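You operate a simulated robot arm through the tools that you are given. There is no shell and no other tool. Be economical: measure what you need, move in short steps, check, and stop when the job is done.

Carry out the task below with a simulated two-armed robot. There is one attempt and no reset: what you move stays moved.

Task
Take the small coil on the top of the wooden table and put it away on the grey shelf of the coil rack. Take the yellow plug from the top of the wooden table and put it on the yellow shelf of the coil rack. Put the 4.0 spool from the top of the wooden table in the done tray and the 2.5 spool on the disc there. Take the steel cup from the top of the small table and leave it on the check card there. Fetch the dotted roll with the smallest size on its label from the top of the small table and stand it on the brown board there. Take the wooden brush on the front table and put it away on the top of the low table. Take the steel bottle and put it on the shelf of the shelf table. Take the white tape roll from the front table and put it on top of the carton there. Put two of the white packets from the top of the shelf table on the shelf of the shelf table. Do these in any order. Set down upright: small coil, spool, steel cup, dotted roll, steel bottle.

The check looks at the end state, three seconds after you hand in, the way a careful person would. Anything else that was tipped, shoved, dropped, spilled or broken makes it a failure.

Robot
Two 7-joint arms with three-finger grippers on one trunk, on a base that drives. Base frame: it is fixed to the floor where the robot stands at the start and does not move with it; the origin is under the middle of the robot, x ahead of it, y to its left, z up; the surface under the hand at the start is at about z = 0.8. Lengths are in m, angles in rad, forces in N, time in s.
The left shoulder is at the start at [0.05, 0.154, 0.979], the right one opposite. With the tool pointing down near the work surface each hand reaches from about 0.2 to 0.64 m from the robot's upright axis, wherever it stands, measured 20 degrees to its own side. Places, roughly: board (18x13x1 cm) [0.5, -1.8, 0.8]; carton [-3.25, -10.5, 0.75]; check card [0.25, -1.75, 0.75]; disc [0.5, -0.75, 0.75]; done tray (23x19 cm) [0.78, 0.38, 0.8]; dotted roll [0.25, -2, 1]; grey shelf of the coil rack [-0.1, -4.9, 0.8]; shelf of the shelf table [-2.4, -9.6, 0.3]; small coil [0.5, -0.25, 0.75]; spool [0.5, -0.75, 0.75]; steel bottle (8x8x28 cm) [-3.3, -10.3, 0.9]; steel cup (6x6x7 cm) [0.7, -1.7, 0.8]; top of the low table [-3.6, 0, 0.7]; white packet [-2.25, -9.5, 0.75]; white tape roll (5x5x3 cm) [-3.1, -10.1, 0.8]; wooden brush (7x4x6 cm) [-3.2, -10.2, 0.8]; yellow plug (4x4x4 cm) [0.6, -0.3, 0.8]; yellow shelf of the coil rack [-0.1, -4.9, 0.4]. Payload 2.69 kg a hand.
The TCP of each hand is the grasp point between the finger pads, 0.029 m short of the fingertips. In the tool frame z runs along the fingers and y along their closing line. The gripper opens to 0.12 m. The gripper's body begins 0.078 m behind the TCP.
Orientation is that of the tool frame in the base frame, as [roll, pitch, yaw] about the fixed x, y, z axes, in that order (R = Rz(yaw) Ry(pitch) Rx(roll)). With the fingers straight down and closing along the base's y, the tool's x points along the base's -x, its y along +y and its z along -z.

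Tools
- The arms move only by the tool move_arm. It takes "left_increments", "right_increments" or both (then of equal length, played together; a hand with none holds still); each is a list of rows, each an object (a shift or turn left out is 0, a gripper value left out holds the last) with "fingers": the opening in per cent of the stroke, from 0 (shut) to 100 (fully open); "translation": the shift along the tool's x, y, z in m, a list of three; "delta_rot": the turn, a rotation vector about the tool's x, y, z in rad, a list of three. In form: [{"fingers": fingers, "translation": [dx, dy, dz], "delta_rot": [wx, wy, wz]}, ...]. A call has 1 to 12 rows; each row shifts and turns the commanded pose from where the row before left it, along the tool's axes as they then stand. Rows are played at 5 a second. More than 0.05 m and 0.15 rad between two rows, or a gripper value outside its range, and nothing of the call is played. A pose out of reach is approached as far as the arm can. The call stops where the force on the tool passes 40 N (or 10 N more than at its start, if that is more) or the arm is blocked; 0.2 s more then pass. Each finger halts on what it meets, pressing with about 32 N; the grip force reading is that of the motor and also rises with nothing between the fingers. The clock runs only during rows and for 0.2 s after the last one: add rows that do not move to give the fingers time. The reply holds the time, the measured pose of the TCP, the force on the tool along the base axes, the opening and the grip force, in the units named above and with some noise, with the torque about the TCP (base axes, N m) and any sound that the robot's microphone picked up, and new pictures: "show" is both (left out), scene, wrist or none (wrist: the cameras of the hands that moved).
- Cameras (640 x 400 px; columns grow to the right, rows downward): "scene" is now at [0.1687, -0.0227, 1.1501]; the picture's right is [-0.26, -0.97, 0.00], its down [-0.34, 0.09, -0.94] and it looks along [0.91, -0.24, -0.35] (base axes); focal length 214 px, centre (320, 200). "left" rides on the left gripper at [0.063, 0, -0.104] in its tool frame; the picture's right is [0.00, 1.00, 0.00], its down [-0.83, 0.00, -0.56] and it looks along [-0.56, 0.00, 0.83] (tool axes); focal length 275 px, centre (320, 200). "right" rides on the right gripper at [0.063, 0, -0.104] in its tool frame; the picture's right is [0.00, 1.00, 0.00], its down [-0.83, 0.00, -0.56] and it looks along [-0.56, 0.00, 0.83] (tool axes); focal length 275 px, centre (320, 200). There is no depth. A picture from a camera that has moved, and an enlarged one, comes with that camera's place and axes in the base frame and with its lens.
- lift_body(by): slides the trunk up (or, below 0, down) by that many m; the arms and the scene camera ride with it, the base frame stays. It gives what a move gives, with no picture.
- drive_base(legs): drives the robot by 1 to 6 legs, each [ahead, left, turn to the left] in m, m and rad, along the robot's own axes; the way and the turn of a leg run together, so that a leg with both is an arc; at most 1.5 m and 3.142 rad a leg. The arms and the cameras ride along, it lands a little off, and it stops where it bumps. It gives what a move gives, and a new picture of the scene camera.
- turn_head(pan, tilt): turns the head with the scene camera to pan (to the left, within 1.396 rad either way) and tilt (down, from -0.506 to 1.204), counted from straight ahead of the robot. It gives what a move gives, and a new picture of the scene camera.
- enlarge(camera, box): a new picture of the part [left, top, right, bottom] of that camera's present view, enlarged. It takes no simulated time.
- sign_off(): hands the job in; it is judged then, once.

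Work in short steps. Places have to be worked out from the pictures, the camera data and where the tool is seen: move nearer, look again, correct. Check each grasp and each placing, and mend what went wrong. You have 546 turns and 360 pictures in all, those below and enlarged ones among them. Open the grippers and draw the arms clear of the work before you hand the job in, unless the task says otherwise; then end with one line.

The tools are called as name(argument=value, ...) on one line, values as JSON. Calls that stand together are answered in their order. move_arm: Moves the arms, as the interface text tells. Its arguments: {"type":"object","properties":{"left_increments":{"type":"array","items":{"type":"object","properties":{"fingers":{"type":"number"},"translation":{"type":"array","items":{"type":"number"}},"delta_rot":{"type":"array","items":{"type":"number"}}}}},"right_increments":{"type":"array","items":{"type":"object","properties":{"fingers":{"type":"number"},"translation":{"type":"array","items":{"type":"number"}},"delta_rot":{"type":"array","items":{"type":"number"}}}}},"show":{"type":"string","enum":["both","scene","wrist","none"]}},"required":[]} The other tools are called the same way: lift_body (by) slides the trunk up or down; drive_base (legs) drives the base; turn_head (pan, tilt) turns the head that bears the scene camera; enlarge (camera, box) takes an enlarged picture of a part of a camera's view; sign_off () hands the job in.

At the start:

```text
clock: 0.0
left_tcp_pos: [0.3437, -0.0042, 1.0738]
left_ee_rot: [-3.141, 0.0, -3.14]
left_wrist_force: [-0.6, 0.2, 0.8]
left_torque: [0.01, 0.01, -0.01]
left_width: 0.12
left_grip_force: 0.0
right_tcp_pos: [0.3092, -0.3676, 1.0755]
right_ee_rot: [3.141, 0.0, -3.141]
right_wrist_force: [-1.5, 0.4, -0.5]
right_torque: [-0.02, 0.01, -0.01]
right_width: 0.12
right_grip_force: 0.1
trunk travel left (down, up): [-0.35, 0.088]
robot x, y, heading: [0.0025, 0.0028, 0.002]
head pan, tilt: [-0.26, 0.435]
```

scene: 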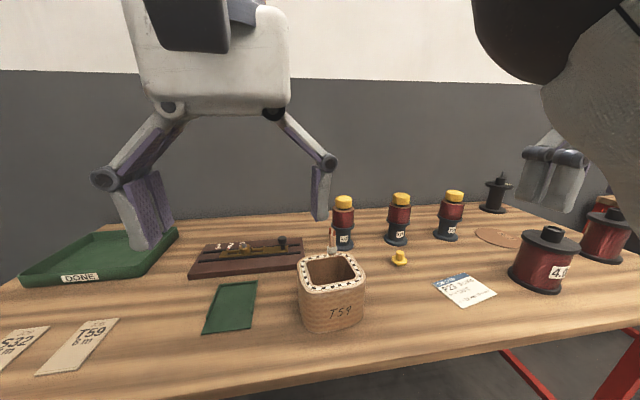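
right: 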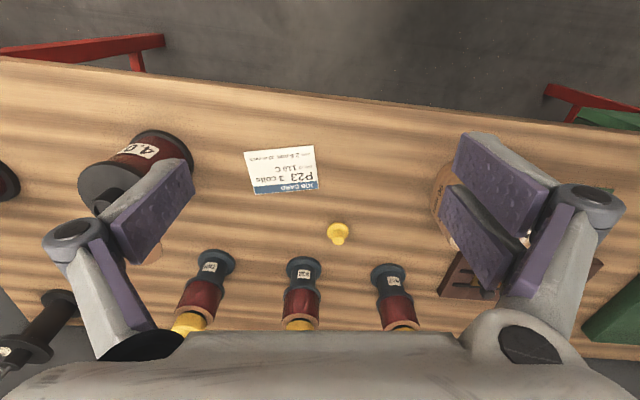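
left: 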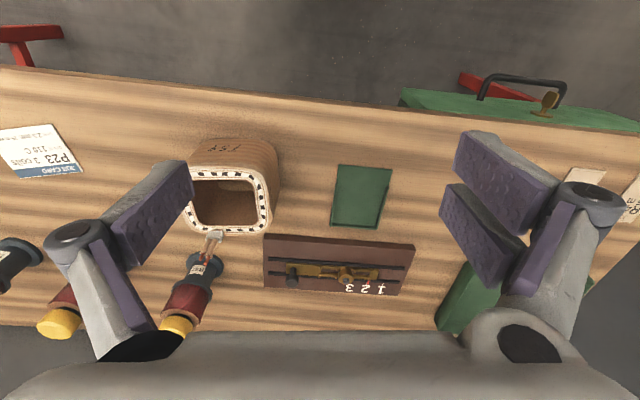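

The wooden table is ahead of me. I'll enlarge the views to read the labels and tell the coils apart.

enlarge(camera="scene", box=[300, 160, 640, 320])

turn_head(pan=-0.9, tilt=0.5)

```text
1.88 times, centred on (470, 240) of scene
camera zoom: at [0.1687, -0.0227, 1.1501], right [-0.26, -0.97, 0.0], down [-0.34, 0.09, -0.94], along [0.91, -0.24, -0.35], focal length 404 px, centre (38, 125)
```

zoom: 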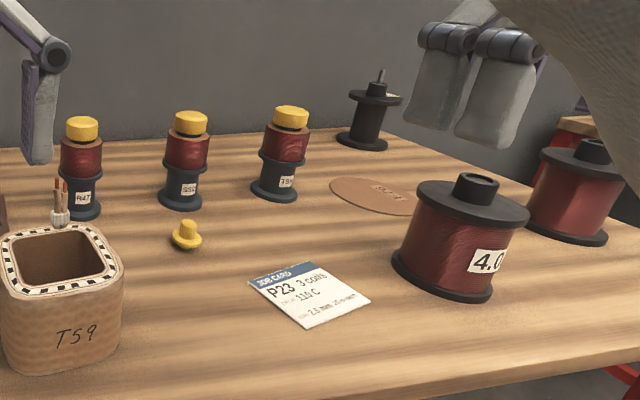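

```text
clock: 1.0
left_tcp_pos: [0.343, -0.0034, 1.0746]
left_ee_rot: [-3.14, 0.0, -3.14]
left_wrist_force: [0.1, 0.7, -0.2]
left_torque: [-0.01, 0.01, -0.01]
left_width: 0.1198
left_grip_force: 0.0
right_tcp_pos: [0.3106, -0.3671, 1.0752]
right_ee_rot: [3.141, 0.0, -3.141]
right_wrist_force: [-0.4, -0.5, -0.1]
right_torque: [-0.04, -0.01, 0.02]
right_width: 0.1203
right_grip_force: 0.1
trunk travel left (down, up): [-0.35, 0.088]
robot x, y, heading: [0.0025, -0.0024, -0.0]
head pan, tilt: [-0.901, 0.499]
camera scene: at [0.1365, -0.0694, 1.1384], right [-0.78, -0.63, 0.0], down [-0.29, 0.36, -0.89], along [0.56, -0.69, -0.47], focal length 214 px, centre (320, 200)
```

scene: 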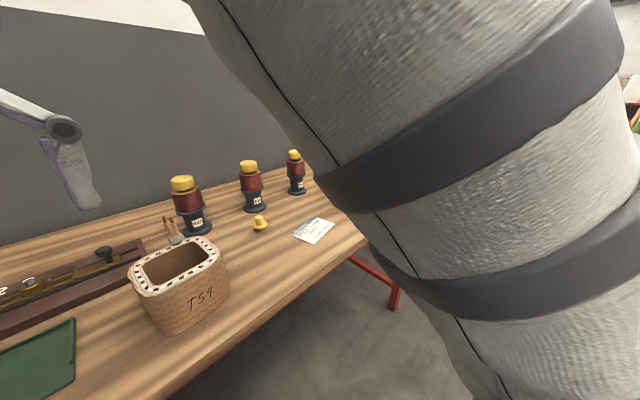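

I'll look closely from the wrist cameras, at the basket and the coil labels.

enlarge(camera="left", box=[0, 100, 420, 340])

enlarge(camera="right", box=[140, 120, 460, 340])

```text
1.52 times, centred on (210, 220) of left
camera zoom: at [0.2805, -0.0033, 1.178], right [0.0, 1.0, 0.0], down [0.83, 0.0, 0.56], along [0.56, 0.0, -0.83], focal length 420 px, centre (488, 170)
```

zoom: 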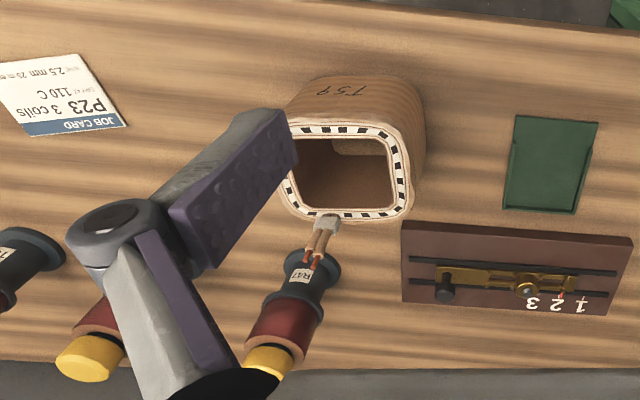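

```text
1.82 times, centred on (300, 230) of right
camera zoom: at [0.2474, -0.3677, 1.1785], right [0.0, 1.0, 0.0], down [0.83, 0.0, 0.56], along [0.56, 0.0, -0.83], focal length 500 px, centre (356, 146)
```

zoom: 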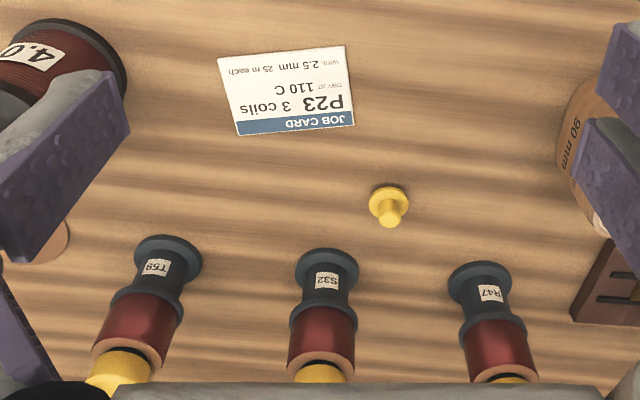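

The square "T59 / 90 mm" coil near (0.46,-0.12) looks like the small coil, and the loose yellow plug is near (0.57,-0.34). The hands are at z 1.07, above everything, so I'll drive right to inspect the spools and disc.

drive_base(legs=[[0, -0.5, 0]])

turn_head(pan=0.0, tilt=0.6)

enlarge(camera="right", box=[0, 0, 640, 400])

```text
clock: 5.3
left_tcp_pos: [0.344, -0.4965, 1.0746]
left_ee_rot: [3.141, 0.0, -3.138]
left_wrist_force: [0.5, 0.1, -0.4]
left_torque: [0.01, 0.0, -0.01]
left_width: 0.1196
left_grip_force: 0.2
right_tcp_pos: [0.3138, -0.8616, 1.0751]
right_ee_rot: [-3.141, -0.001, -3.137]
right_wrist_force: [-0.5, 0.2, -0.5]
right_torque: [0.01, -0.01, 0.01]
right_width: 0.12
right_grip_force: 0.1
trunk travel left (down, up): [-0.35, 0.088]
robot x, y, heading: [-0.0018, -0.4973, 0.009]
head pan, tilt: [-0.901, 0.499]
camera scene: at [0.1379, -0.5644, 1.1384], right [-0.77, -0.63, 0.0], down [-0.29, 0.36, -0.89], along [0.56, -0.69, -0.46], focal length 214 px, centre (320, 200)
```

scene: 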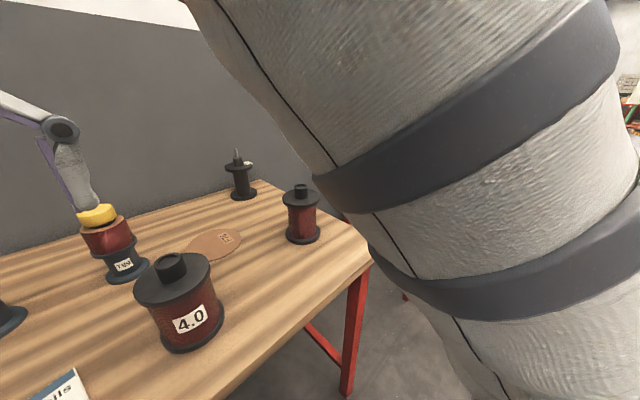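

```text
clock: 6.5
left_tcp_pos: [0.3457, -0.4973, 1.0728]
left_ee_rot: [3.14, 0.0, -3.136]
left_wrist_force: [-0.3, 0.2, -0.2]
left_torque: [0.0, 0.0, -0.01]
left_width: 0.1202
left_grip_force: 0.0
right_tcp_pos: [0.3139, -0.8614, 1.0748]
right_ee_rot: [3.141, -0.005, -3.137]
right_wrist_force: [-0.2, -1.4, 0.1]
right_torque: [-0.03, 0.0, -0.03]
right_width: 0.1199
right_grip_force: 0.1
trunk travel left (down, up): [-0.35, 0.088]
robot x, y, heading: [-0.0004, -0.4965, 0.007]
head pan, tilt: [0.0, 0.6]
camera scene: at [0.1637, -0.5311, 1.1398], right [-0.41, -0.91, 0.0], down [-0.41, 0.18, -0.89], along [0.81, -0.37, -0.45], focal length 214 px, centre (320, 200)
```

scene: 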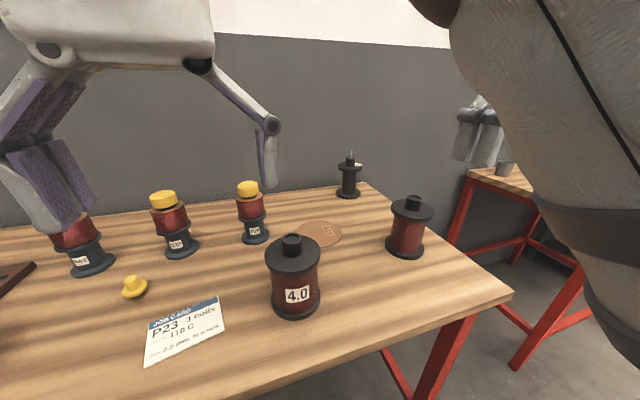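

```text
1.00 times, centred on (320, 200) of right (not enlarged: the box is as wide or as high as the picture)
camera zoom: at [0.2515, -0.8619, 1.1772], right [-0.01, 1.0, 0.0], down [0.83, 0.01, 0.55], along [0.55, 0.01, -0.83], focal length 275 px, centre (320, 200)
```

zoom: 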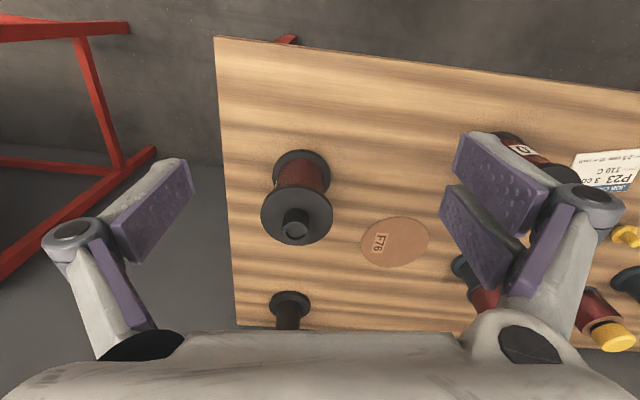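

The second red spool is at about (0.45,-0.886), its knob near z≈0.93, and the disc (F76) is at about (0.59,-0.72). I'll shift right a little and look again to read the second spool's label.

drive_base(legs=[[0, -0.16, 0]])

enlarge(camera="right", box=[240, 100, 560, 300])

enlarge(camera="scene", box=[200, 120, 520, 320])

```text
clock: 8.4
left_tcp_pos: [0.3454, -0.6556, 1.0735]
left_ee_rot: [3.14, 0.0, -3.135]
left_wrist_force: [0.9, -0.6, 0.5]
left_torque: [0.04, -0.04, 0.01]
left_width: 0.1199
left_grip_force: 0.0
right_tcp_pos: [0.3144, -1.0201, 1.0738]
right_ee_rot: [-3.141, -0.006, -3.137]
right_wrist_force: [-0.9, 0.2, 0.4]
right_torque: [-0.01, 0.0, -0.02]
right_width: 0.1199
right_grip_force: 0.1
trunk travel left (down, up): [-0.35, 0.088]
robot x, y, heading: [0.0031, -0.6516, 0.009]
head pan, tilt: [0.0, 0.6]
camera scene: at [0.1649, -0.6888, 1.1403], right [-0.4, -0.92, 0.0], down [-0.41, 0.18, -0.89], along [0.82, -0.36, -0.45], focal length 214 px, centre (320, 200)
```

scene: 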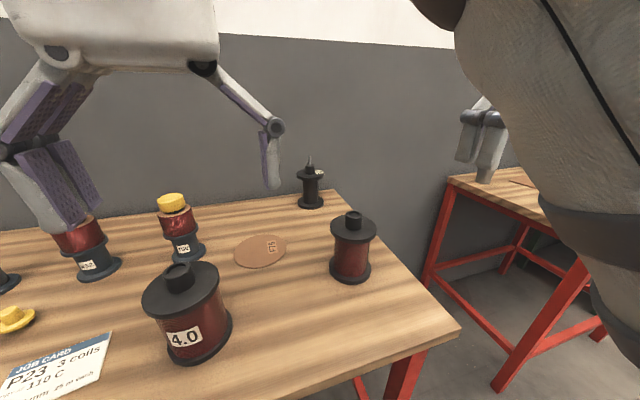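

```text
2.00 times, centred on (400, 200) of right
camera zoom: at [0.2526, -1.0201, 1.1773], right [-0.01, 1.0, 0.0], down [0.83, 0.01, 0.55], along [0.55, 0.01, -0.83], focal length 551 px, centre (160, 200)
```

zoom: 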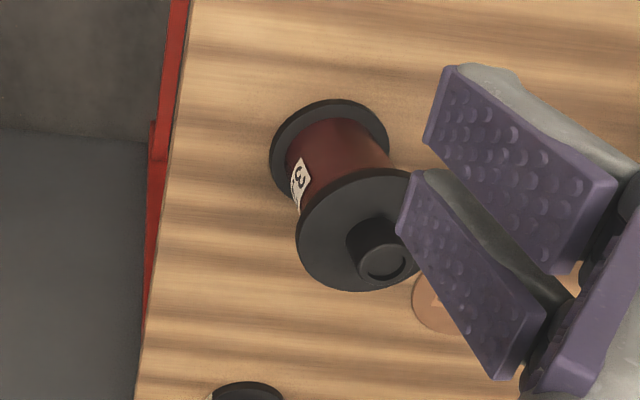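

```text
2.00 times, centred on (360, 220) of scene
camera zoom: at [0.1649, -0.6888, 1.1403], right [-0.4, -0.92, 0.0], down [-0.41, 0.18, -0.89], along [0.82, -0.36, -0.45], focal length 429 px, centre (240, 160)
```

zoom: 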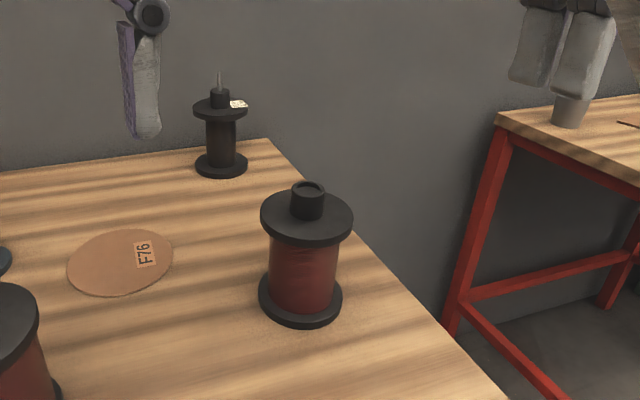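

The second spool carries a label on its outer side that seems to start with "3", so I need a better look. I'll move the right hand outward and down over the table's end.

move_arm(right_increments=[{"translation": [0, -0.04, 0]}, {"translation": [0, -0.04, 0.02]}, {"translation": [0, -0.04, 0.03], "delta_rot": [0, 0, -0.1]}], show="none")

enlarge(camera="right", box=[240, 60, 640, 310])

enlarge(camera="scene", box=[270, 130, 350, 230])

```text
clock: 9.2
left_tcp_pos: [0.3456, -0.6558, 1.0745]
left_ee_rot: [3.14, -0.001, -3.134]
left_wrist_force: [-0.3, 0.5, 0.2]
left_torque: [0.03, -0.02, -0.01]
left_width: 0.1202
left_grip_force: 0.1
right_tcp_pos: [0.3152, -1.1385, 1.0235]
right_ee_rot: [3.141, -0.002, -3.035]
right_wrist_force: [-0.5, -0.2, -0.1]
right_torque: [0.02, 0.0, 0.0]
right_width: 0.12
right_grip_force: 0.0
trunk travel left (down, up): [-0.35, 0.088]
robot x, y, heading: [0.0025, -0.6586, 0.007]
head pan, tilt: [0.0, 0.6]
```

```text
1.60 times, centred on (440, 185) of right
camera zoom: at [0.2524, -1.1459, 1.1268], right [-0.11, 0.99, 0.0], down [0.83, 0.09, 0.55], along [0.55, 0.06, -0.83], focal length 440 px, centre (128, 224)
```

zoom: 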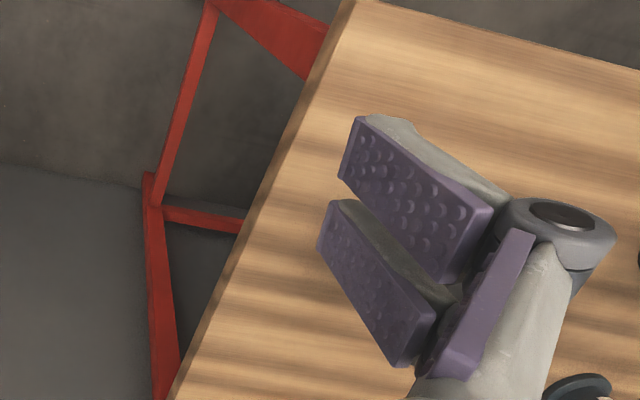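

```text
4.00 times, centred on (310, 180) of scene
camera zoom: at [0.1693, -0.6521, 1.1279], right [0.01, -1.0, 0.0], down [-0.56, 0.0, -0.83], along [0.83, 0.0, -0.56], focal length 858 px, centre (360, 280)
```

zoom: 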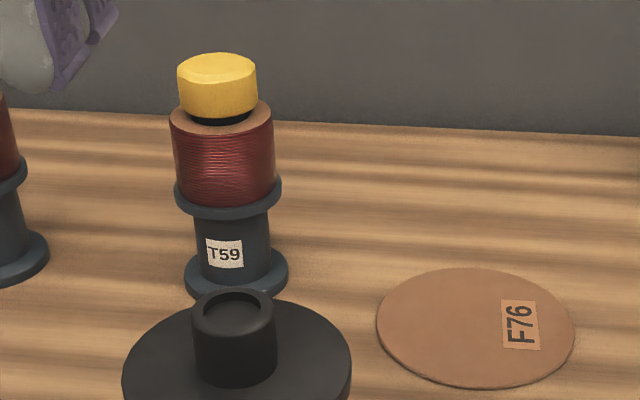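

Finger blocks the view here; I'll go back partway and zoom in on the label.

move_arm(right_increments=[{"translation": [0, 0.04, -0.04]}, {"translation": [0, 0.04, -0.02], "delta_rot": [0, 0, 0.1]}], show="none")

enlarge(camera="right", box=[340, 130, 500, 230])

turn_head(pan=-0.3, tilt=0.4)

enlarge(camera="scene", box=[200, 120, 520, 320])

```text
refused: row 1 steps farther than a row can; nothing moved
```

```text
4.00 times, centred on (420, 180) of right
camera zoom: at [0.2524, -1.1459, 1.1268], right [-0.11, 0.99, 0.0], down [0.83, 0.09, 0.55], along [0.55, 0.06, -0.83], focal length 1101 px, centre (-80, 280)
```

zoom: 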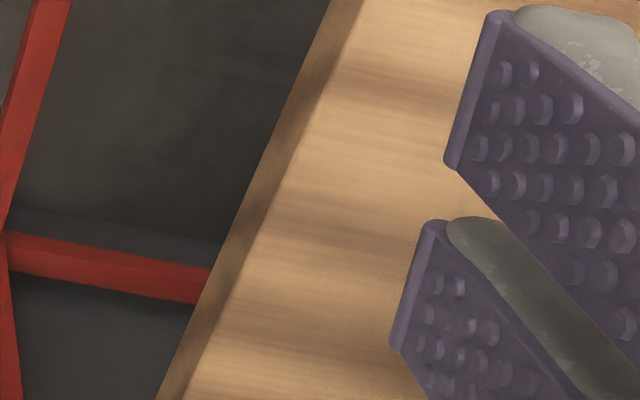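

```text
clock: 10.0
left_tcp_pos: [0.3463, -0.6556, 1.0732]
left_ee_rot: [3.14, 0.0, -3.137]
left_wrist_force: [0.2, -0.3, -0.7]
left_torque: [-0.02, 0.04, 0.0]
left_width: 0.1199
left_grip_force: 0.1
right_tcp_pos: [0.3147, -1.1372, 1.0241]
right_ee_rot: [-3.141, -0.006, -3.038]
right_wrist_force: [0.3, 0.4, -0.2]
right_torque: [0.01, 0.0, 0.0]
right_width: 0.1196
right_grip_force: 0.0
trunk travel left (down, up): [-0.35, 0.088]
robot x, y, heading: [0.0026, -0.6563, 0.005]
head pan, tilt: [-0.3, 0.4]
camera scene: at [0.1696, -0.6786, 1.1461], right [-0.29, -0.96, 0.0], down [-0.37, 0.11, -0.92], along [0.88, -0.27, -0.39], focal length 214 px, centre (320, 200)
```

scene: 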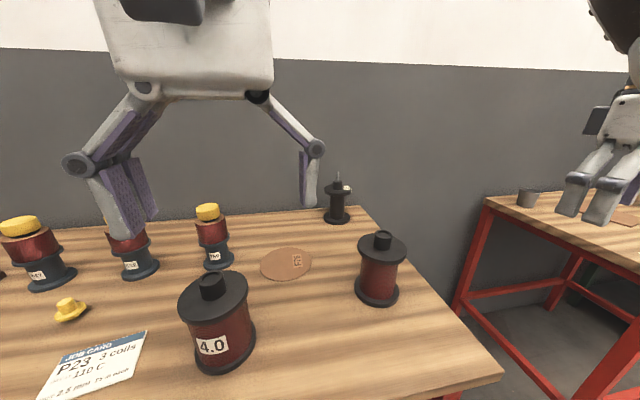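

```text
2.00 times, centred on (360, 220) of scene
camera zoom: at [0.1696, -0.6786, 1.1461], right [-0.29, -0.96, 0.0], down [-0.37, 0.11, -0.92], along [0.88, -0.27, -0.39], focal length 429 px, centre (240, 160)
```

zoom: 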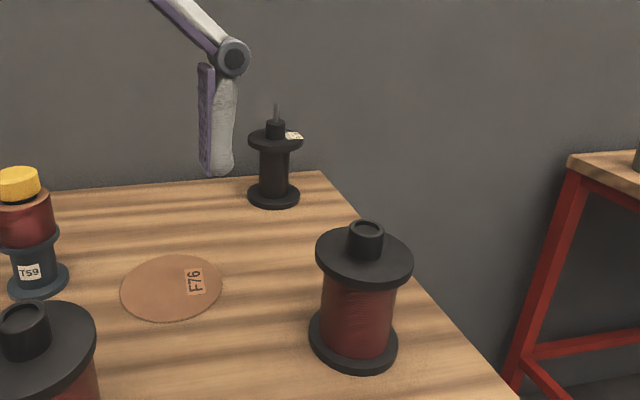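

I'll step the hand back in smaller shifts and read the label.

move_arm(right_increments=[{"translation": [0, 0.04, -0.02]}, {"translation": [0, 0.04, -0.02], "delta_rot": [0, 0, 0.1]}, {"translation": [0, 0.03, 0]}], show="none")

enlarge(camera="right", box=[340, 120, 500, 220])

```text
clock: 10.8
left_tcp_pos: [0.3455, -0.6551, 1.0734]
left_ee_rot: [-3.14, 0.0, -3.136]
left_wrist_force: [0.8, 0.7, 0.1]
left_torque: [0.02, 0.0, 0.01]
left_width: 0.1201
left_grip_force: 0.0
right_tcp_pos: [0.3063, -1.0276, 1.066]
right_ee_rot: [3.141, -0.004, -3.137]
right_wrist_force: [-0.1, 0.1, 0.0]
right_torque: [-0.03, -0.02, -0.01]
right_width: 0.1199
right_grip_force: 0.0
trunk travel left (down, up): [-0.35, 0.088]
robot x, y, heading: [0.0029, -0.6551, 0.001]
head pan, tilt: [-0.3, 0.4]
```

```text
4.00 times, centred on (420, 170) of right
camera zoom: at [0.2434, -1.028, 1.1683], right [-0.01, 1.0, 0.0], down [0.83, 0.01, 0.55], along [0.55, 0.01, -0.83], focal length 1101 px, centre (-80, 320)
```

zoom: 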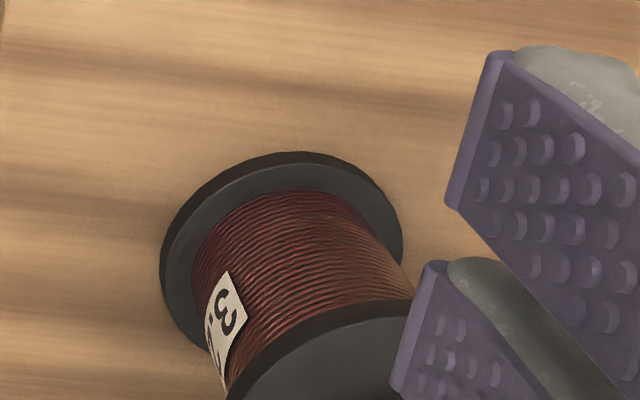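

The label seems to read "3.…", so this may not be the 2.5 spool. I'll drive right past the table end and look at the label with the scene camera.

drive_base(legs=[[0, -0.45, 0]])

turn_head(pan=0.4, tilt=0.4)

enlarge(camera="scene", box=[120, 120, 440, 320])

enlarge(camera="left", box=[0, 0, 640, 400])

```text
clock: 14.8
left_tcp_pos: [0.3473, -1.1078, 1.0734]
left_ee_rot: [3.141, -0.001, 3.141]
left_wrist_force: [0.2, 0.5, -0.2]
left_torque: [0.0, -0.03, 0.02]
left_width: 0.1201
left_grip_force: 0.2
right_tcp_pos: [0.3051, -1.4809, 1.0644]
right_ee_rot: [3.141, -0.007, 3.141]
right_wrist_force: [0.2, -0.4, 0.0]
right_torque: [0.02, 0.0, -0.03]
right_width: 0.1199
right_grip_force: 0.0
trunk travel left (down, up): [-0.35, 0.088]
robot x, y, heading: [0.0022, -1.1054, 0.005]
head pan, tilt: [-0.3, 0.4]
camera scene: at [0.1705, -1.13, 1.1466], right [-0.3, -0.95, 0.0], down [-0.37, 0.12, -0.92], along [0.88, -0.28, -0.38], focal length 214 px, centre (320, 200)
```

scene: 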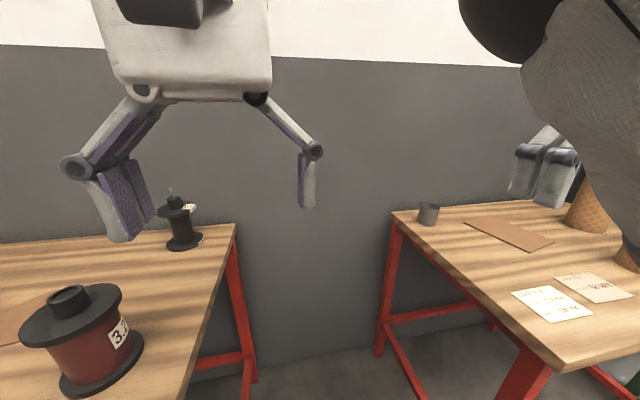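

```text
clock: 15.9
left_tcp_pos: [0.3476, -1.1059, 1.0744]
left_ee_rot: [-3.141, 0.0, -3.142]
left_wrist_force: [0.4, 0.7, 0.7]
left_torque: [0.01, 0.02, 0.0]
left_width: 0.1199
left_grip_force: 0.0
right_tcp_pos: [0.3045, -1.4809, 1.0644]
right_ee_rot: [-3.141, -0.006, -3.141]
right_wrist_force: [0.8, -0.6, 0.1]
right_torque: [-0.01, -0.01, 0.01]
right_width: 0.1202
right_grip_force: 0.2
trunk travel left (down, up): [-0.35, 0.088]
robot x, y, heading: [0.0049, -1.1048, -0.002]
head pan, tilt: [0.4, 0.4]
camera scene: at [0.1675, -1.0662, 1.1462], right [0.39, -0.92, 0.0], down [-0.36, -0.15, -0.92], along [0.85, 0.36, -0.39], focal length 214 px, centre (320, 200)
```

scene: 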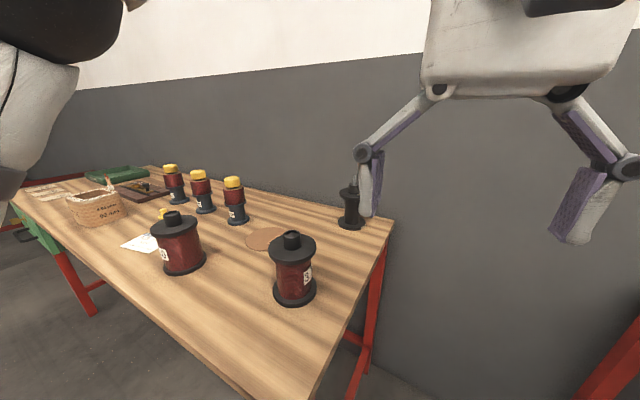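

```text
2.00 times, centred on (280, 220) of scene
camera zoom: at [0.1675, -1.0662, 1.1462], right [0.39, -0.92, 0.0], down [-0.36, -0.15, -0.92], along [0.85, 0.36, -0.39], focal length 429 px, centre (400, 160)
```

zoom: 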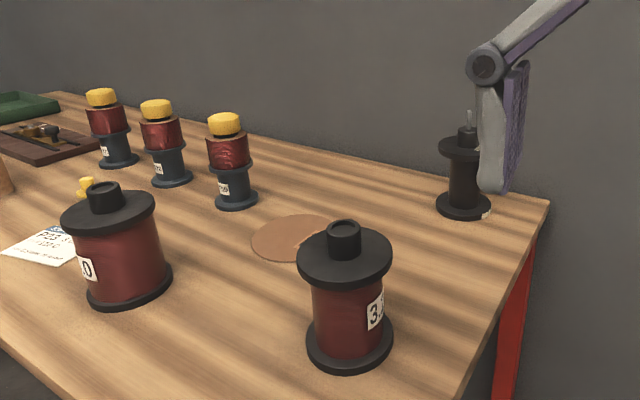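

```text
1.00 times, centred on (320, 200) of left (not enlarged: the box is as wide or as high as the picture)
camera zoom: at [0.2838, -1.1067, 1.1782], right [0.0, 1.0, 0.0], down [0.83, 0.0, 0.56], along [0.56, 0.0, -0.83], focal length 275 px, centre (320, 200)
```

zoom: 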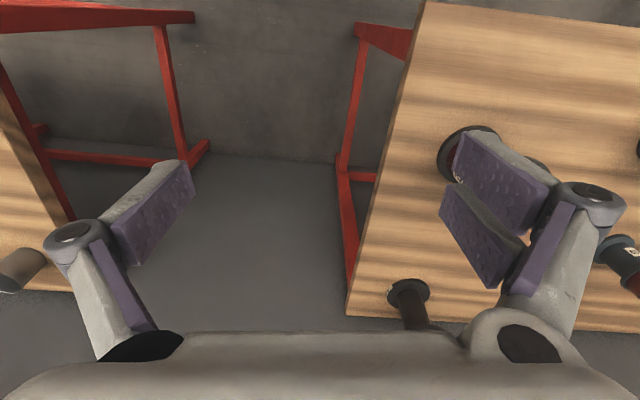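

The second red spool reads "3.x". The dark slim spool at the back carries tags, so I'll check it next.

turn_head(pan=0.0, tilt=0.4)

enlarge(camera="scene", box=[200, 160, 296, 230])

```text
clock: 16.7
left_tcp_pos: [0.3463, -1.1074, 1.0735]
left_ee_rot: [-3.141, -0.001, 3.14]
left_wrist_force: [-0.4, 0.0, 0.4]
left_torque: [0.0, 0.02, -0.01]
left_width: 0.12
left_grip_force: 0.1
right_tcp_pos: [0.3042, -1.4805, 1.0647]
right_ee_rot: [-3.141, -0.005, 3.141]
right_wrist_force: [-0.2, -0.2, 0.5]
right_torque: [0.0, -0.01, 0.0]
right_width: 0.1202
right_grip_force: 0.1
trunk travel left (down, up): [-0.35, 0.088]
robot x, y, heading: [0.0008, -1.1015, 0.002]
head pan, tilt: [0.0, 0.4]
camera scene: at [0.1747, -1.1021, 1.1461], right [0.0, -1.0, 0.0], down [-0.39, 0.0, -0.92], along [0.92, 0.0, -0.39], focal length 214 px, centre (320, 200)
```

scene: 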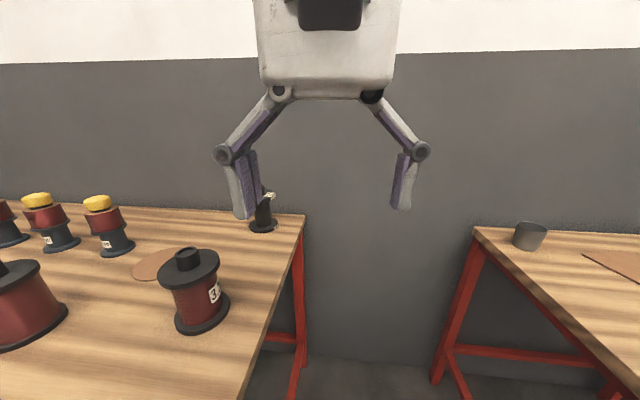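

```text
5.71 times, centred on (248, 195) of scene
camera zoom: at [0.1747, -1.1021, 1.1461], right [0.0, -1.0, 0.0], down [-0.39, 0.0, -0.92], along [0.92, 0.0, -0.39], focal length 1226 px, centre (731, 229)
```

zoom: 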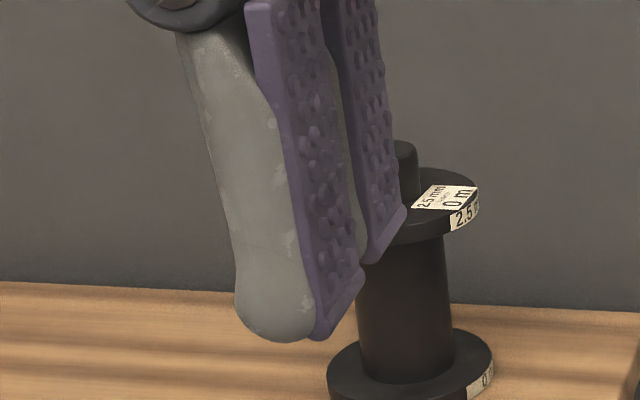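

The dark slim spool's tag reads "2.5 mm", so it's the 2.5 spool. It's far back at about (0.77,-0.92), so I'll look down to see how close the base can get to the table.

drive_base(legs=[[0, 0.4, 0]])

turn_head(pan=0.0, tilt=1.2)

```text
clock: 20.4
left_tcp_pos: [0.3457, -0.7012, 1.0739]
left_ee_rot: [-3.14, 0.0, -3.134]
left_wrist_force: [0.0, 0.2, -0.5]
left_torque: [0.01, 0.01, 0.03]
left_width: 0.1201
left_grip_force: 0.1
right_tcp_pos: [0.3056, -1.0758, 1.0659]
right_ee_rot: [-3.141, -0.005, -3.135]
right_wrist_force: [-0.1, -0.4, -0.6]
right_torque: [-0.02, 0.02, 0.02]
right_width: 0.1201
right_grip_force: 0.1
trunk travel left (down, up): [-0.35, 0.088]
robot x, y, heading: [0.0063, -0.7001, 0.008]
head pan, tilt: [0.0, 0.4]
camera scene: at [0.1736, -0.6983, 1.1461], right [0.01, -1.0, 0.0], down [-0.39, 0.0, -0.92], along [0.92, 0.01, -0.39], focal length 214 px, centre (320, 200)
```

scene: 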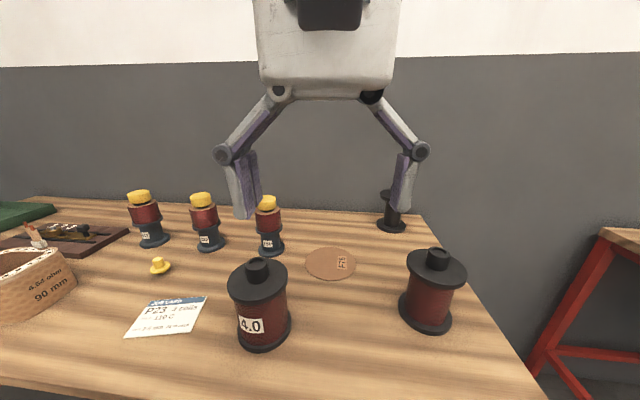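

```text
clock: 21.5
left_tcp_pos: [0.3477, -0.7021, 1.0729]
left_ee_rot: [3.138, 0.0, -3.132]
left_wrist_force: [30.0, -0.3, -38.6]
left_torque: [0.09, 0.23, 0.1]
left_width: 0.1197
left_grip_force: 0.0
right_tcp_pos: [0.3055, -1.0758, 1.0644]
right_ee_rot: [-3.141, -0.003, -3.133]
right_wrist_force: [0.3, 0.0, 0.3]
right_torque: [-0.03, -0.01, -0.03]
right_width: 0.1201
right_grip_force: 0.0
trunk travel left (down, up): [-0.35, 0.088]
robot x, y, heading: [-0.0005, -0.7003, 0.005]
head pan, tilt: [0.0, 1.201]
camera scene: at [0.1559, -0.6985, 1.1022], right [0.01, -1.0, 0.0], down [-0.79, -0.01, -0.61], along [0.61, 0.0, -0.79], focal length 214 px, centre (320, 200)
```

scene: 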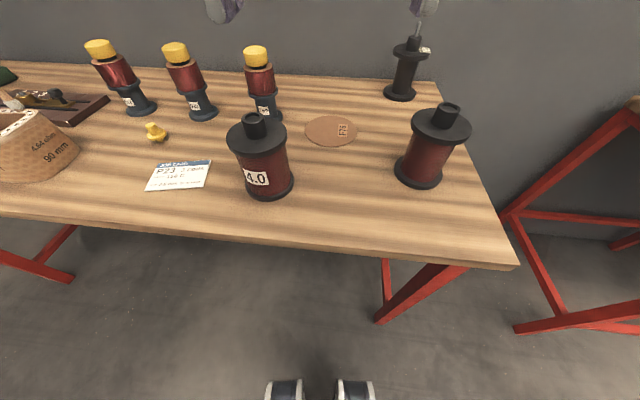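

The coil reads "4.64 ohm, 90 mm", so it is the small coil. The left hand shows a contact force, probably from the lowered head; I'll raise the head a bit and move that hand left.

turn_head(pan=0.0, tilt=0.8)

move_arm(left_increments=[{"translation": [0, 0.05, 0]}, {"translation": [0, 0.05, 0]}, {"translation": [0, 0.05, 0]}, {"translation": [0, 0.05, 0]}], show="none")

drive_base(legs=[[0.12, 0, 0]])

```text
clock: 22.4
left_tcp_pos: [0.3451, -0.7039, 1.0748]
left_ee_rot: [3.142, 0.001, -3.136]
left_wrist_force: [0.3, -0.5, 0.1]
left_torque: [0.02, -0.02, -0.01]
left_width: 0.1198
left_grip_force: 0.0
right_tcp_pos: [0.3065, -1.0756, 1.0656]
right_ee_rot: [-3.14, -0.005, -3.134]
right_wrist_force: [0.0, -0.6, 0.2]
right_torque: [0.02, 0.03, 0.02]
right_width: 0.1201
right_grip_force: 0.1
trunk travel left (down, up): [-0.35, 0.088]
robot x, y, heading: [0.0079, -0.6989, 0.008]
head pan, tilt: [0.0, 0.799]
camera scene: at [0.1616, -0.6985, 1.111], right [0.01, -1.0, 0.0], down [-0.72, 0.0, -0.7], along [0.7, 0.0, -0.72], focal length 214 px, centre (320, 200)
```

scene: 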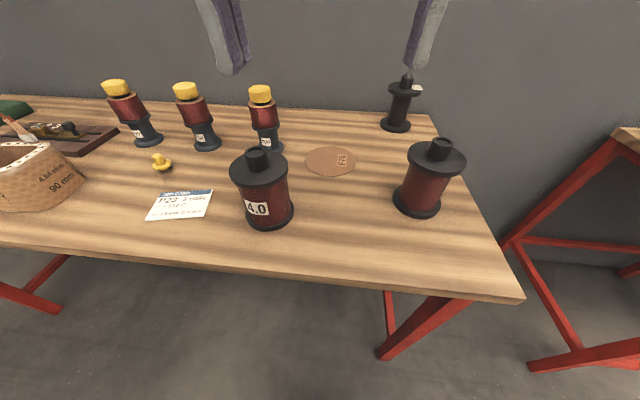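

```text
clock: 23.4
left_tcp_pos: [0.3442, -0.5025, 1.0751]
left_ee_rot: [3.141, -0.001, -3.136]
left_wrist_force: [0.4, -0.1, 1.0]
left_torque: [0.0, 0.01, 0.0]
left_width: 0.1202
left_grip_force: 0.1
right_tcp_pos: [0.3054, -1.0762, 1.0644]
right_ee_rot: [-3.141, -0.006, -3.133]
right_wrist_force: [0.1, 0.2, -0.6]
right_torque: [-0.01, 0.01, 0.0]
right_width: 0.1199
right_grip_force: 0.1
trunk travel left (down, up): [-0.35, 0.088]
robot x, y, heading: [0.0005, -0.7016, 0.005]
head pan, tilt: [0.0, 0.799]
```

```text
clock: 24.6
left_tcp_pos: [0.4656, -0.5023, 1.0752]
left_ee_rot: [-3.141, 0.0, -3.135]
left_wrist_force: [0.7, 1.0, -1.2]
left_torque: [-0.01, 0.06, 0.01]
left_width: 0.1201
left_grip_force: 0.0
right_tcp_pos: [0.4266, -1.074, 1.0648]
right_ee_rot: [-3.14, -0.007, -3.135]
right_wrist_force: [0.7, -0.1, -0.5]
right_torque: [-0.01, 0.04, 0.01]
right_width: 0.12
right_grip_force: 0.0
trunk travel left (down, up): [-0.35, 0.088]
robot x, y, heading: [0.1201, -0.6998, 0.006]
head pan, tilt: [0.0, 0.799]
camera scene: at [0.2818, -0.6976, 1.1109], right [0.01, -1.0, 0.0], down [-0.72, -0.01, -0.7], along [0.7, 0.0, -0.72], focal length 214 px, centre (320, 200)
```

scene: 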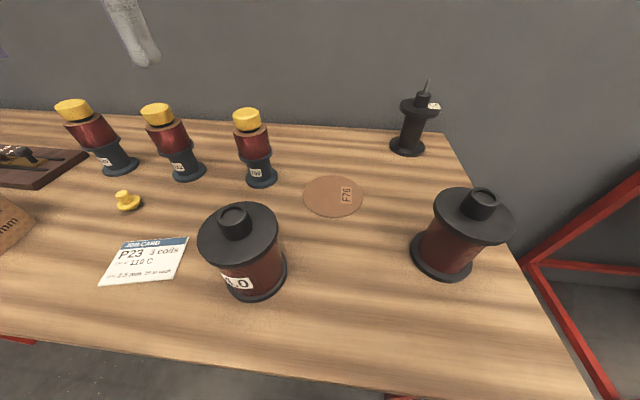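

No bump. The 2.5 spool is at about (0.769,-0.923), flange top ≈0.908, knob top ≈0.937. I'll creep forward another 6 cm and bring the right hand over it.

drive_base(legs=[[0.06, 0, 0]])

move_arm(right_increments=[{"translation": [-0.045, 0.02, 0]}, {"translation": [-0.045, 0.02, 0]}, {"translation": [-0.045, 0.02, 0]}, {"translation": [-0.045, 0.02, 0]}, {"translation": [-0.045, 0.02, 0]}, {"translation": [-0.03, 0.02, 0]}], show="both")

```text
clock: 25.6
left_tcp_pos: [0.5251, -0.5025, 1.0737]
left_ee_rot: [-3.141, 0.001, -3.134]
left_wrist_force: [-0.3, -1.0, 0.2]
left_torque: [-0.02, 0.07, 0.02]
left_width: 0.1197
left_grip_force: 0.0
right_tcp_pos: [0.4864, -1.075, 1.0656]
right_ee_rot: [-3.141, -0.005, -3.135]
right_wrist_force: [1.0, 0.3, 0.3]
right_torque: [0.01, 0.05, -0.02]
right_width: 0.1198
right_grip_force: 0.2
trunk travel left (down, up): [-0.35, 0.088]
robot x, y, heading: [0.1804, -0.7005, 0.005]
head pan, tilt: [0.0, 0.799]
camera scene: at [0.3418, -0.6971, 1.1109], right [0.01, -1.0, 0.0], down [-0.72, -0.01, -0.7], along [0.7, 0.01, -0.72], focal length 214 px, centre (320, 200)
```

scene: 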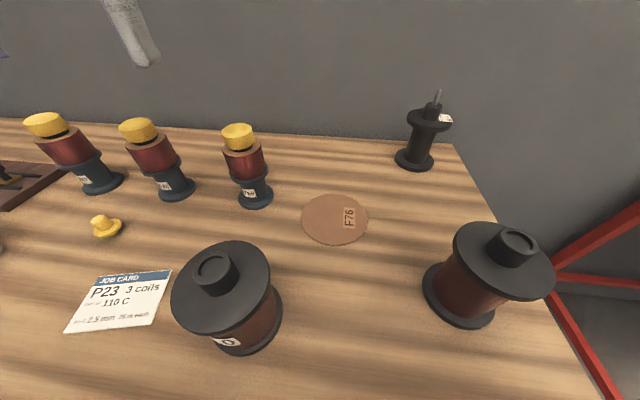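

```text
clock: 27.0
left_tcp_pos: [0.5236, -0.5017, 1.0757]
left_ee_rot: [-3.14, 0.001, -3.135]
left_wrist_force: [0.5, 0.4, 0.0]
left_torque: [-0.01, 0.01, -0.02]
left_width: 0.1201
left_grip_force: 0.1
right_tcp_pos: [0.6974, -0.9789, 1.0671]
right_ee_rot: [-3.141, -0.006, -3.136]
right_wrist_force: [0.4, 0.1, 0.3]
right_torque: [0.0, -0.06, 0.01]
right_width: 0.12
right_grip_force: 0.0
right hand out of reach, approached as far as the arm can: row 5, 6
trunk travel left (down, up): [-0.35, 0.088]
robot x, y, heading: [0.1799, -0.6985, 0.007]
head pan, tilt: [0.0, 0.799]
camera scene: at [0.3405, -0.6969, 1.1111], right [0.01, -1.0, 0.0], down [-0.72, -0.01, -0.7], along [0.7, 0.01, -0.72], focal length 214 px, centre (320, 200)
camera right: at [0.6356, -0.9784, 1.1693], right [-0.01, 1.0, 0.0], down [0.83, 0.01, 0.55], along [0.55, 0.01, -0.83], focal length 275 px, centre (320, 200)
```

scene: 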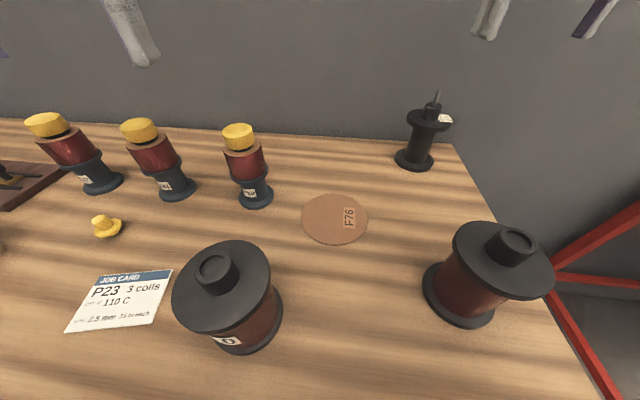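
right: 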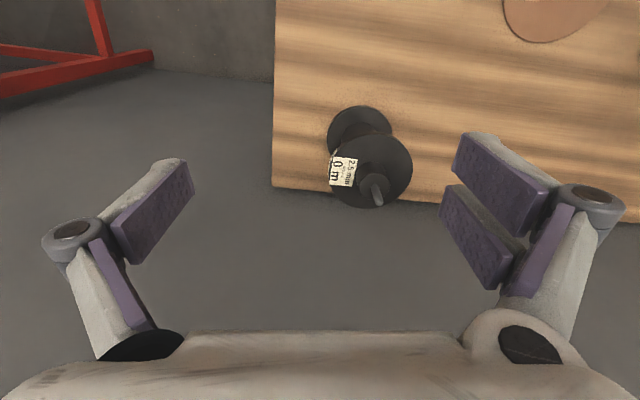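

The hand stopped short at x≈0.70. Camera confirms the knob at (0.771,-0.921). I'll raise the trunk and creep 4 cm closer so the reach is easier.

lift_body(by=0.085)

drive_base(legs=[[0.04, 0, 0]])

move_arm(right_increments=[{"translation": [0, 0.0, 0.04]}, {"translation": [0, 0, 0.04]}], show="wrist")

```text
clock: 28.2
left_tcp_pos: [0.5246, -0.5019, 1.1592]
left_ee_rot: [3.14, -0.004, -3.134]
left_wrist_force: [0.2, -0.1, -0.2]
left_torque: [-0.05, 0.05, 0.0]
left_width: 0.12
left_grip_force: 0.1
right_tcp_pos: [0.6173, -0.9784, 1.2805]
right_ee_rot: [3.141, 0.274, -3.136]
right_wrist_force: [1.5, 0.2, -1.1]
right_torque: [0.0, 0.05, -0.02]
right_width: 0.1198
right_grip_force: 0.0
trunk travel left (down, up): [-0.435, 0.003]
robot x, y, heading: [0.1804, -0.7025, 0.007]
head pan, tilt: [0.0, 0.799]
```

```text
clock: 29.1
left_tcp_pos: [0.5638, -0.5014, 1.1615]
left_ee_rot: [-3.141, 0.001, -3.134]
left_wrist_force: [0.7, -1.1, 0.2]
left_torque: [0.01, 0.02, 0.0]
left_width: 0.1202
left_grip_force: 0.0
right_tcp_pos: [0.6554, -0.9779, 1.2811]
right_ee_rot: [-3.141, 0.277, -3.136]
right_wrist_force: [0.8, 0.6, 0.1]
right_torque: [-0.01, 0.06, 0.01]
right_width: 0.1199
right_grip_force: 0.1
trunk travel left (down, up): [-0.435, 0.003]
robot x, y, heading: [0.2224, -0.6945, 0.008]
head pan, tilt: [0.0, 0.799]
camera scene: at [0.3095, -0.6974, 1.2093], right [0.01, -1.0, 0.0], down [-0.72, -0.01, -0.7], along [0.7, 0.0, -0.72], focal length 214 px, centre (320, 200)
```

scene: 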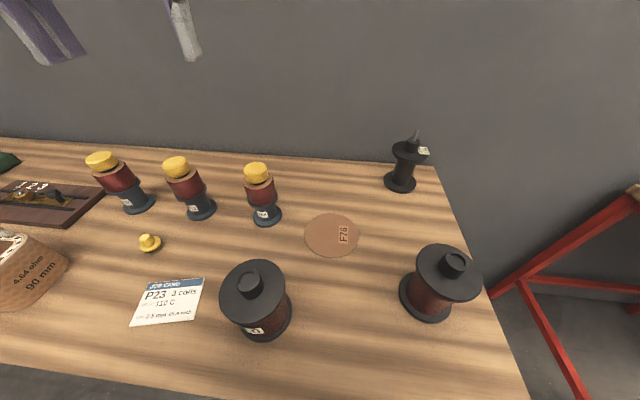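

```text
clock: 29.7
left_tcp_pos: [0.5644, -0.5013, 1.1601]
left_ee_rot: [-3.141, -0.001, -3.133]
left_wrist_force: [1.2, 0.8, 0.1]
left_torque: [0.02, 0.01, 0.01]
left_width: 0.1202
left_grip_force: 0.1
right_tcp_pos: [0.6792, -0.9775, 1.2018]
right_ee_rot: [-3.141, 0.277, -3.135]
right_wrist_force: [0.6, 0.4, 0.1]
right_torque: [0.05, 0.01, 0.0]
right_width: 0.1199
right_grip_force: 0.0
trunk travel left (down, up): [-0.435, 0.003]
robot x, y, heading: [0.2225, -0.6998, 0.005]
head pan, tilt: [0.0, 0.799]
camera right: at [0.5894, -0.9785, 1.2837], right [-0.01, 1.0, 0.0], down [0.65, 0.01, 0.76], along [0.76, 0.01, -0.65], focal length 275 px, centre (320, 200)
```

right: 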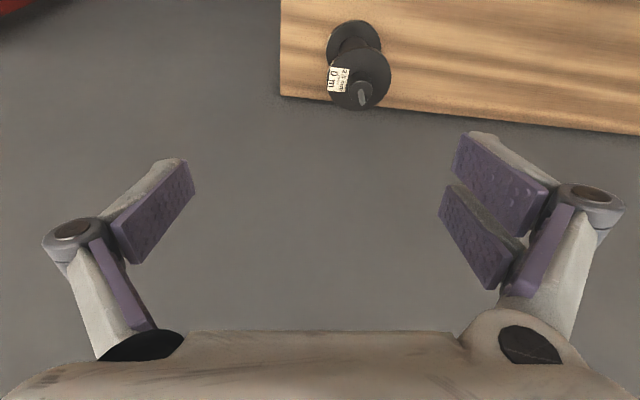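

The hand tilted 0.28 rad when it hit its reach limit; I'll straighten it in place and then move above the knob.

move_arm(right_increments=[{"delta_rot": [0, 0.14, 0]}, {"delta_rot": [0, 0.137, 0]}, {"translation": [-0.02, 0.02, 0.04]}, {"translation": [-0.02, 0.02, 0.04]}, {"translation": [-0.02, 0.016, 0.04]}, {"translation": [-0.03, 0, 0.03]}], show="wrist")

```text
clock: 31.1
left_tcp_pos: [0.5643, -0.502, 1.159]
left_ee_rot: [-3.141, -0.003, -3.135]
left_wrist_force: [0.2, 0.6, -0.3]
left_torque: [0.01, 0.02, -0.02]
left_width: 0.1199
left_grip_force: 0.1
right_tcp_pos: [0.7682, -0.9204, 1.0553]
right_ee_rot: [3.141, 0.066, -3.136]
right_wrist_force: [0.0, 0.3, 0.0]
right_torque: [0.03, 0.01, 0.0]
right_width: 0.12
right_grip_force: 0.1
right hand out of reach, approached as far as the arm can: row 2, 6
trunk travel left (down, up): [-0.435, 0.003]
robot x, y, heading: [0.2196, -0.6989, 0.009]
head pan, tilt: [0.0, 0.799]
camera right: at [0.698, -0.9196, 1.1539], right [-0.01, 1.0, 0.0], down [0.79, 0.01, 0.61], along [0.61, 0.01, -0.79], focal length 275 px, centre (320, 200)
```

right: 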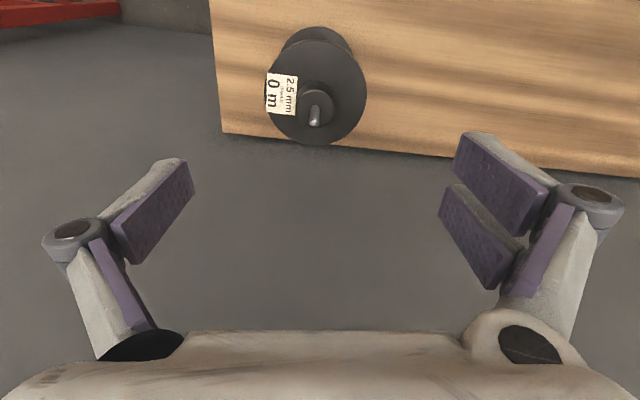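

Aligned over the knob. The residual tilt should vanish as it descends into reach; I go down 6 cm and check.

move_arm(right_increments=[{"translation": [0, 0, 0.03]}, {"translation": [0, 0, 0.03]}, {"fingers": 60}], show="wrist")

```text
clock: 31.9
left_tcp_pos: [0.5634, -0.5012, 1.1602]
left_ee_rot: [-3.141, 0.002, -3.134]
left_wrist_force: [-0.4, 0.0, -0.3]
left_torque: [-0.01, 0.03, 0.0]
left_width: 0.1201
left_grip_force: 0.1
right_tcp_pos: [0.7715, -0.9186, 0.9993]
right_ee_rot: [3.141, 0.068, -3.134]
right_wrist_force: [0.2, -0.3, -0.3]
right_torque: [0.03, 0.0, -0.04]
right_width: 0.072
right_grip_force: 0.1
trunk travel left (down, up): [-0.435, 0.003]
robot x, y, heading: [0.2255, -0.7008, 0.012]
head pan, tilt: [0.0, 0.799]
camera right: at [0.7015, -0.9188, 1.0973], right [-0.01, 1.0, 0.0], down [0.79, 0.01, 0.61], along [0.61, 0.01, -0.79], focal length 275 px, centre (320, 200)
```

right: 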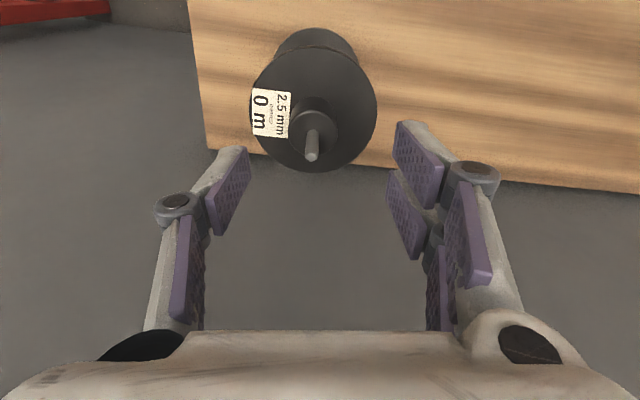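

Straightening and lowering to put the fingertips just above the flange.

move_arm(right_increments=[{"delta_rot": [0, 0.066, 0]}, {"translation": [0, -0.002, 0.03]}, {"translation": [0, 0, 0.024]}], show="wrist")

```text
clock: 32.7
left_tcp_pos: [0.5641, -0.5013, 1.1611]
left_ee_rot: [3.14, -0.002, -3.133]
left_wrist_force: [0.2, 0.5, 0.2]
left_torque: [0.03, 0.0, 0.03]
left_width: 0.12
left_grip_force: 0.1
right_tcp_pos: [0.7723, -0.919, 0.9427]
right_ee_rot: [3.141, 0.002, -3.135]
right_wrist_force: [1.1, -0.5, 0.6]
right_torque: [-0.03, -0.01, -0.03]
right_width: 0.0719
right_grip_force: 0.1
trunk travel left (down, up): [-0.435, 0.003]
robot x, y, heading: [0.2253, -0.7015, 0.004]
head pan, tilt: [0.0, 0.799]
camera right: at [0.7091, -0.9205, 1.0465], right [-0.01, 1.0, 0.0], down [0.83, 0.01, 0.56], along [0.56, 0.01, -0.83], focal length 275 px, centre (320, 200)
```

right: 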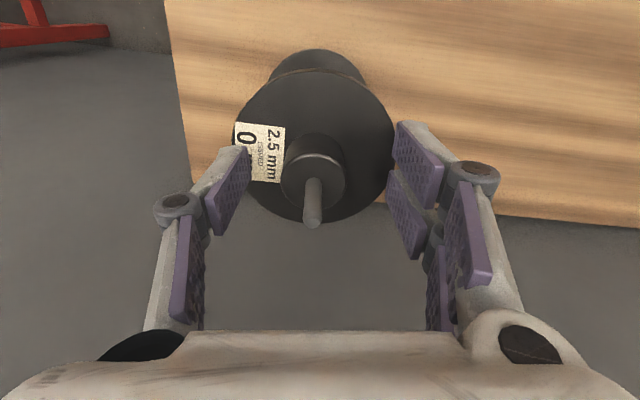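

The knob is between the fingertips, slightly to the left in the picture. I'll shift 3 mm and close.

move_arm(right_increments=[{"translation": [0, -0.003, 0.003]}, {"fingers": 0}, {"fingers": 0}, {"fingers": 0}], show="wrist")

```text
clock: 33.7
left_tcp_pos: [0.5629, -0.5018, 1.1593]
left_ee_rot: [-3.141, -0.001, -3.133]
left_wrist_force: [-0.6, -0.8, 0.6]
left_torque: [-0.03, 0.0, -0.02]
left_width: 0.1203
left_grip_force: 0.1
right_tcp_pos: [0.7718, -0.9222, 0.9405]
right_ee_rot: [-3.139, 0.002, -3.135]
right_wrist_force: [-0.3, 0.3, 0.1]
right_torque: [-0.07, -0.08, 0.01]
right_width: 0.0304
right_grip_force: 32.4
trunk travel left (down, up): [-0.435, 0.003]
robot x, y, heading: [0.2217, -0.6997, 0.004]
head pan, tilt: [0.0, 0.799]
camera right: at [0.7084, -0.9233, 1.044], right [-0.01, 1.0, 0.0], down [0.83, 0.01, 0.56], along [0.56, 0.01, -0.83], focal length 275 px, centre (320, 200)
```

right: 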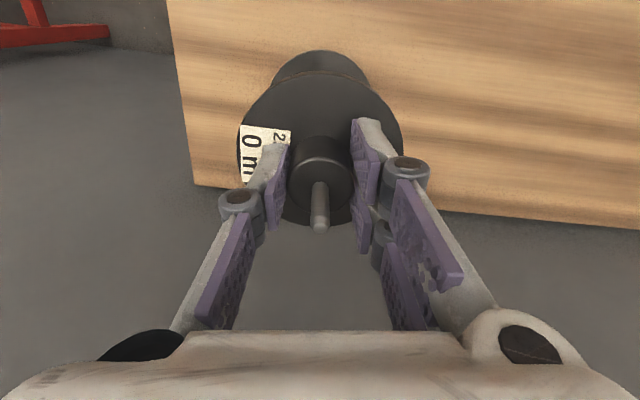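

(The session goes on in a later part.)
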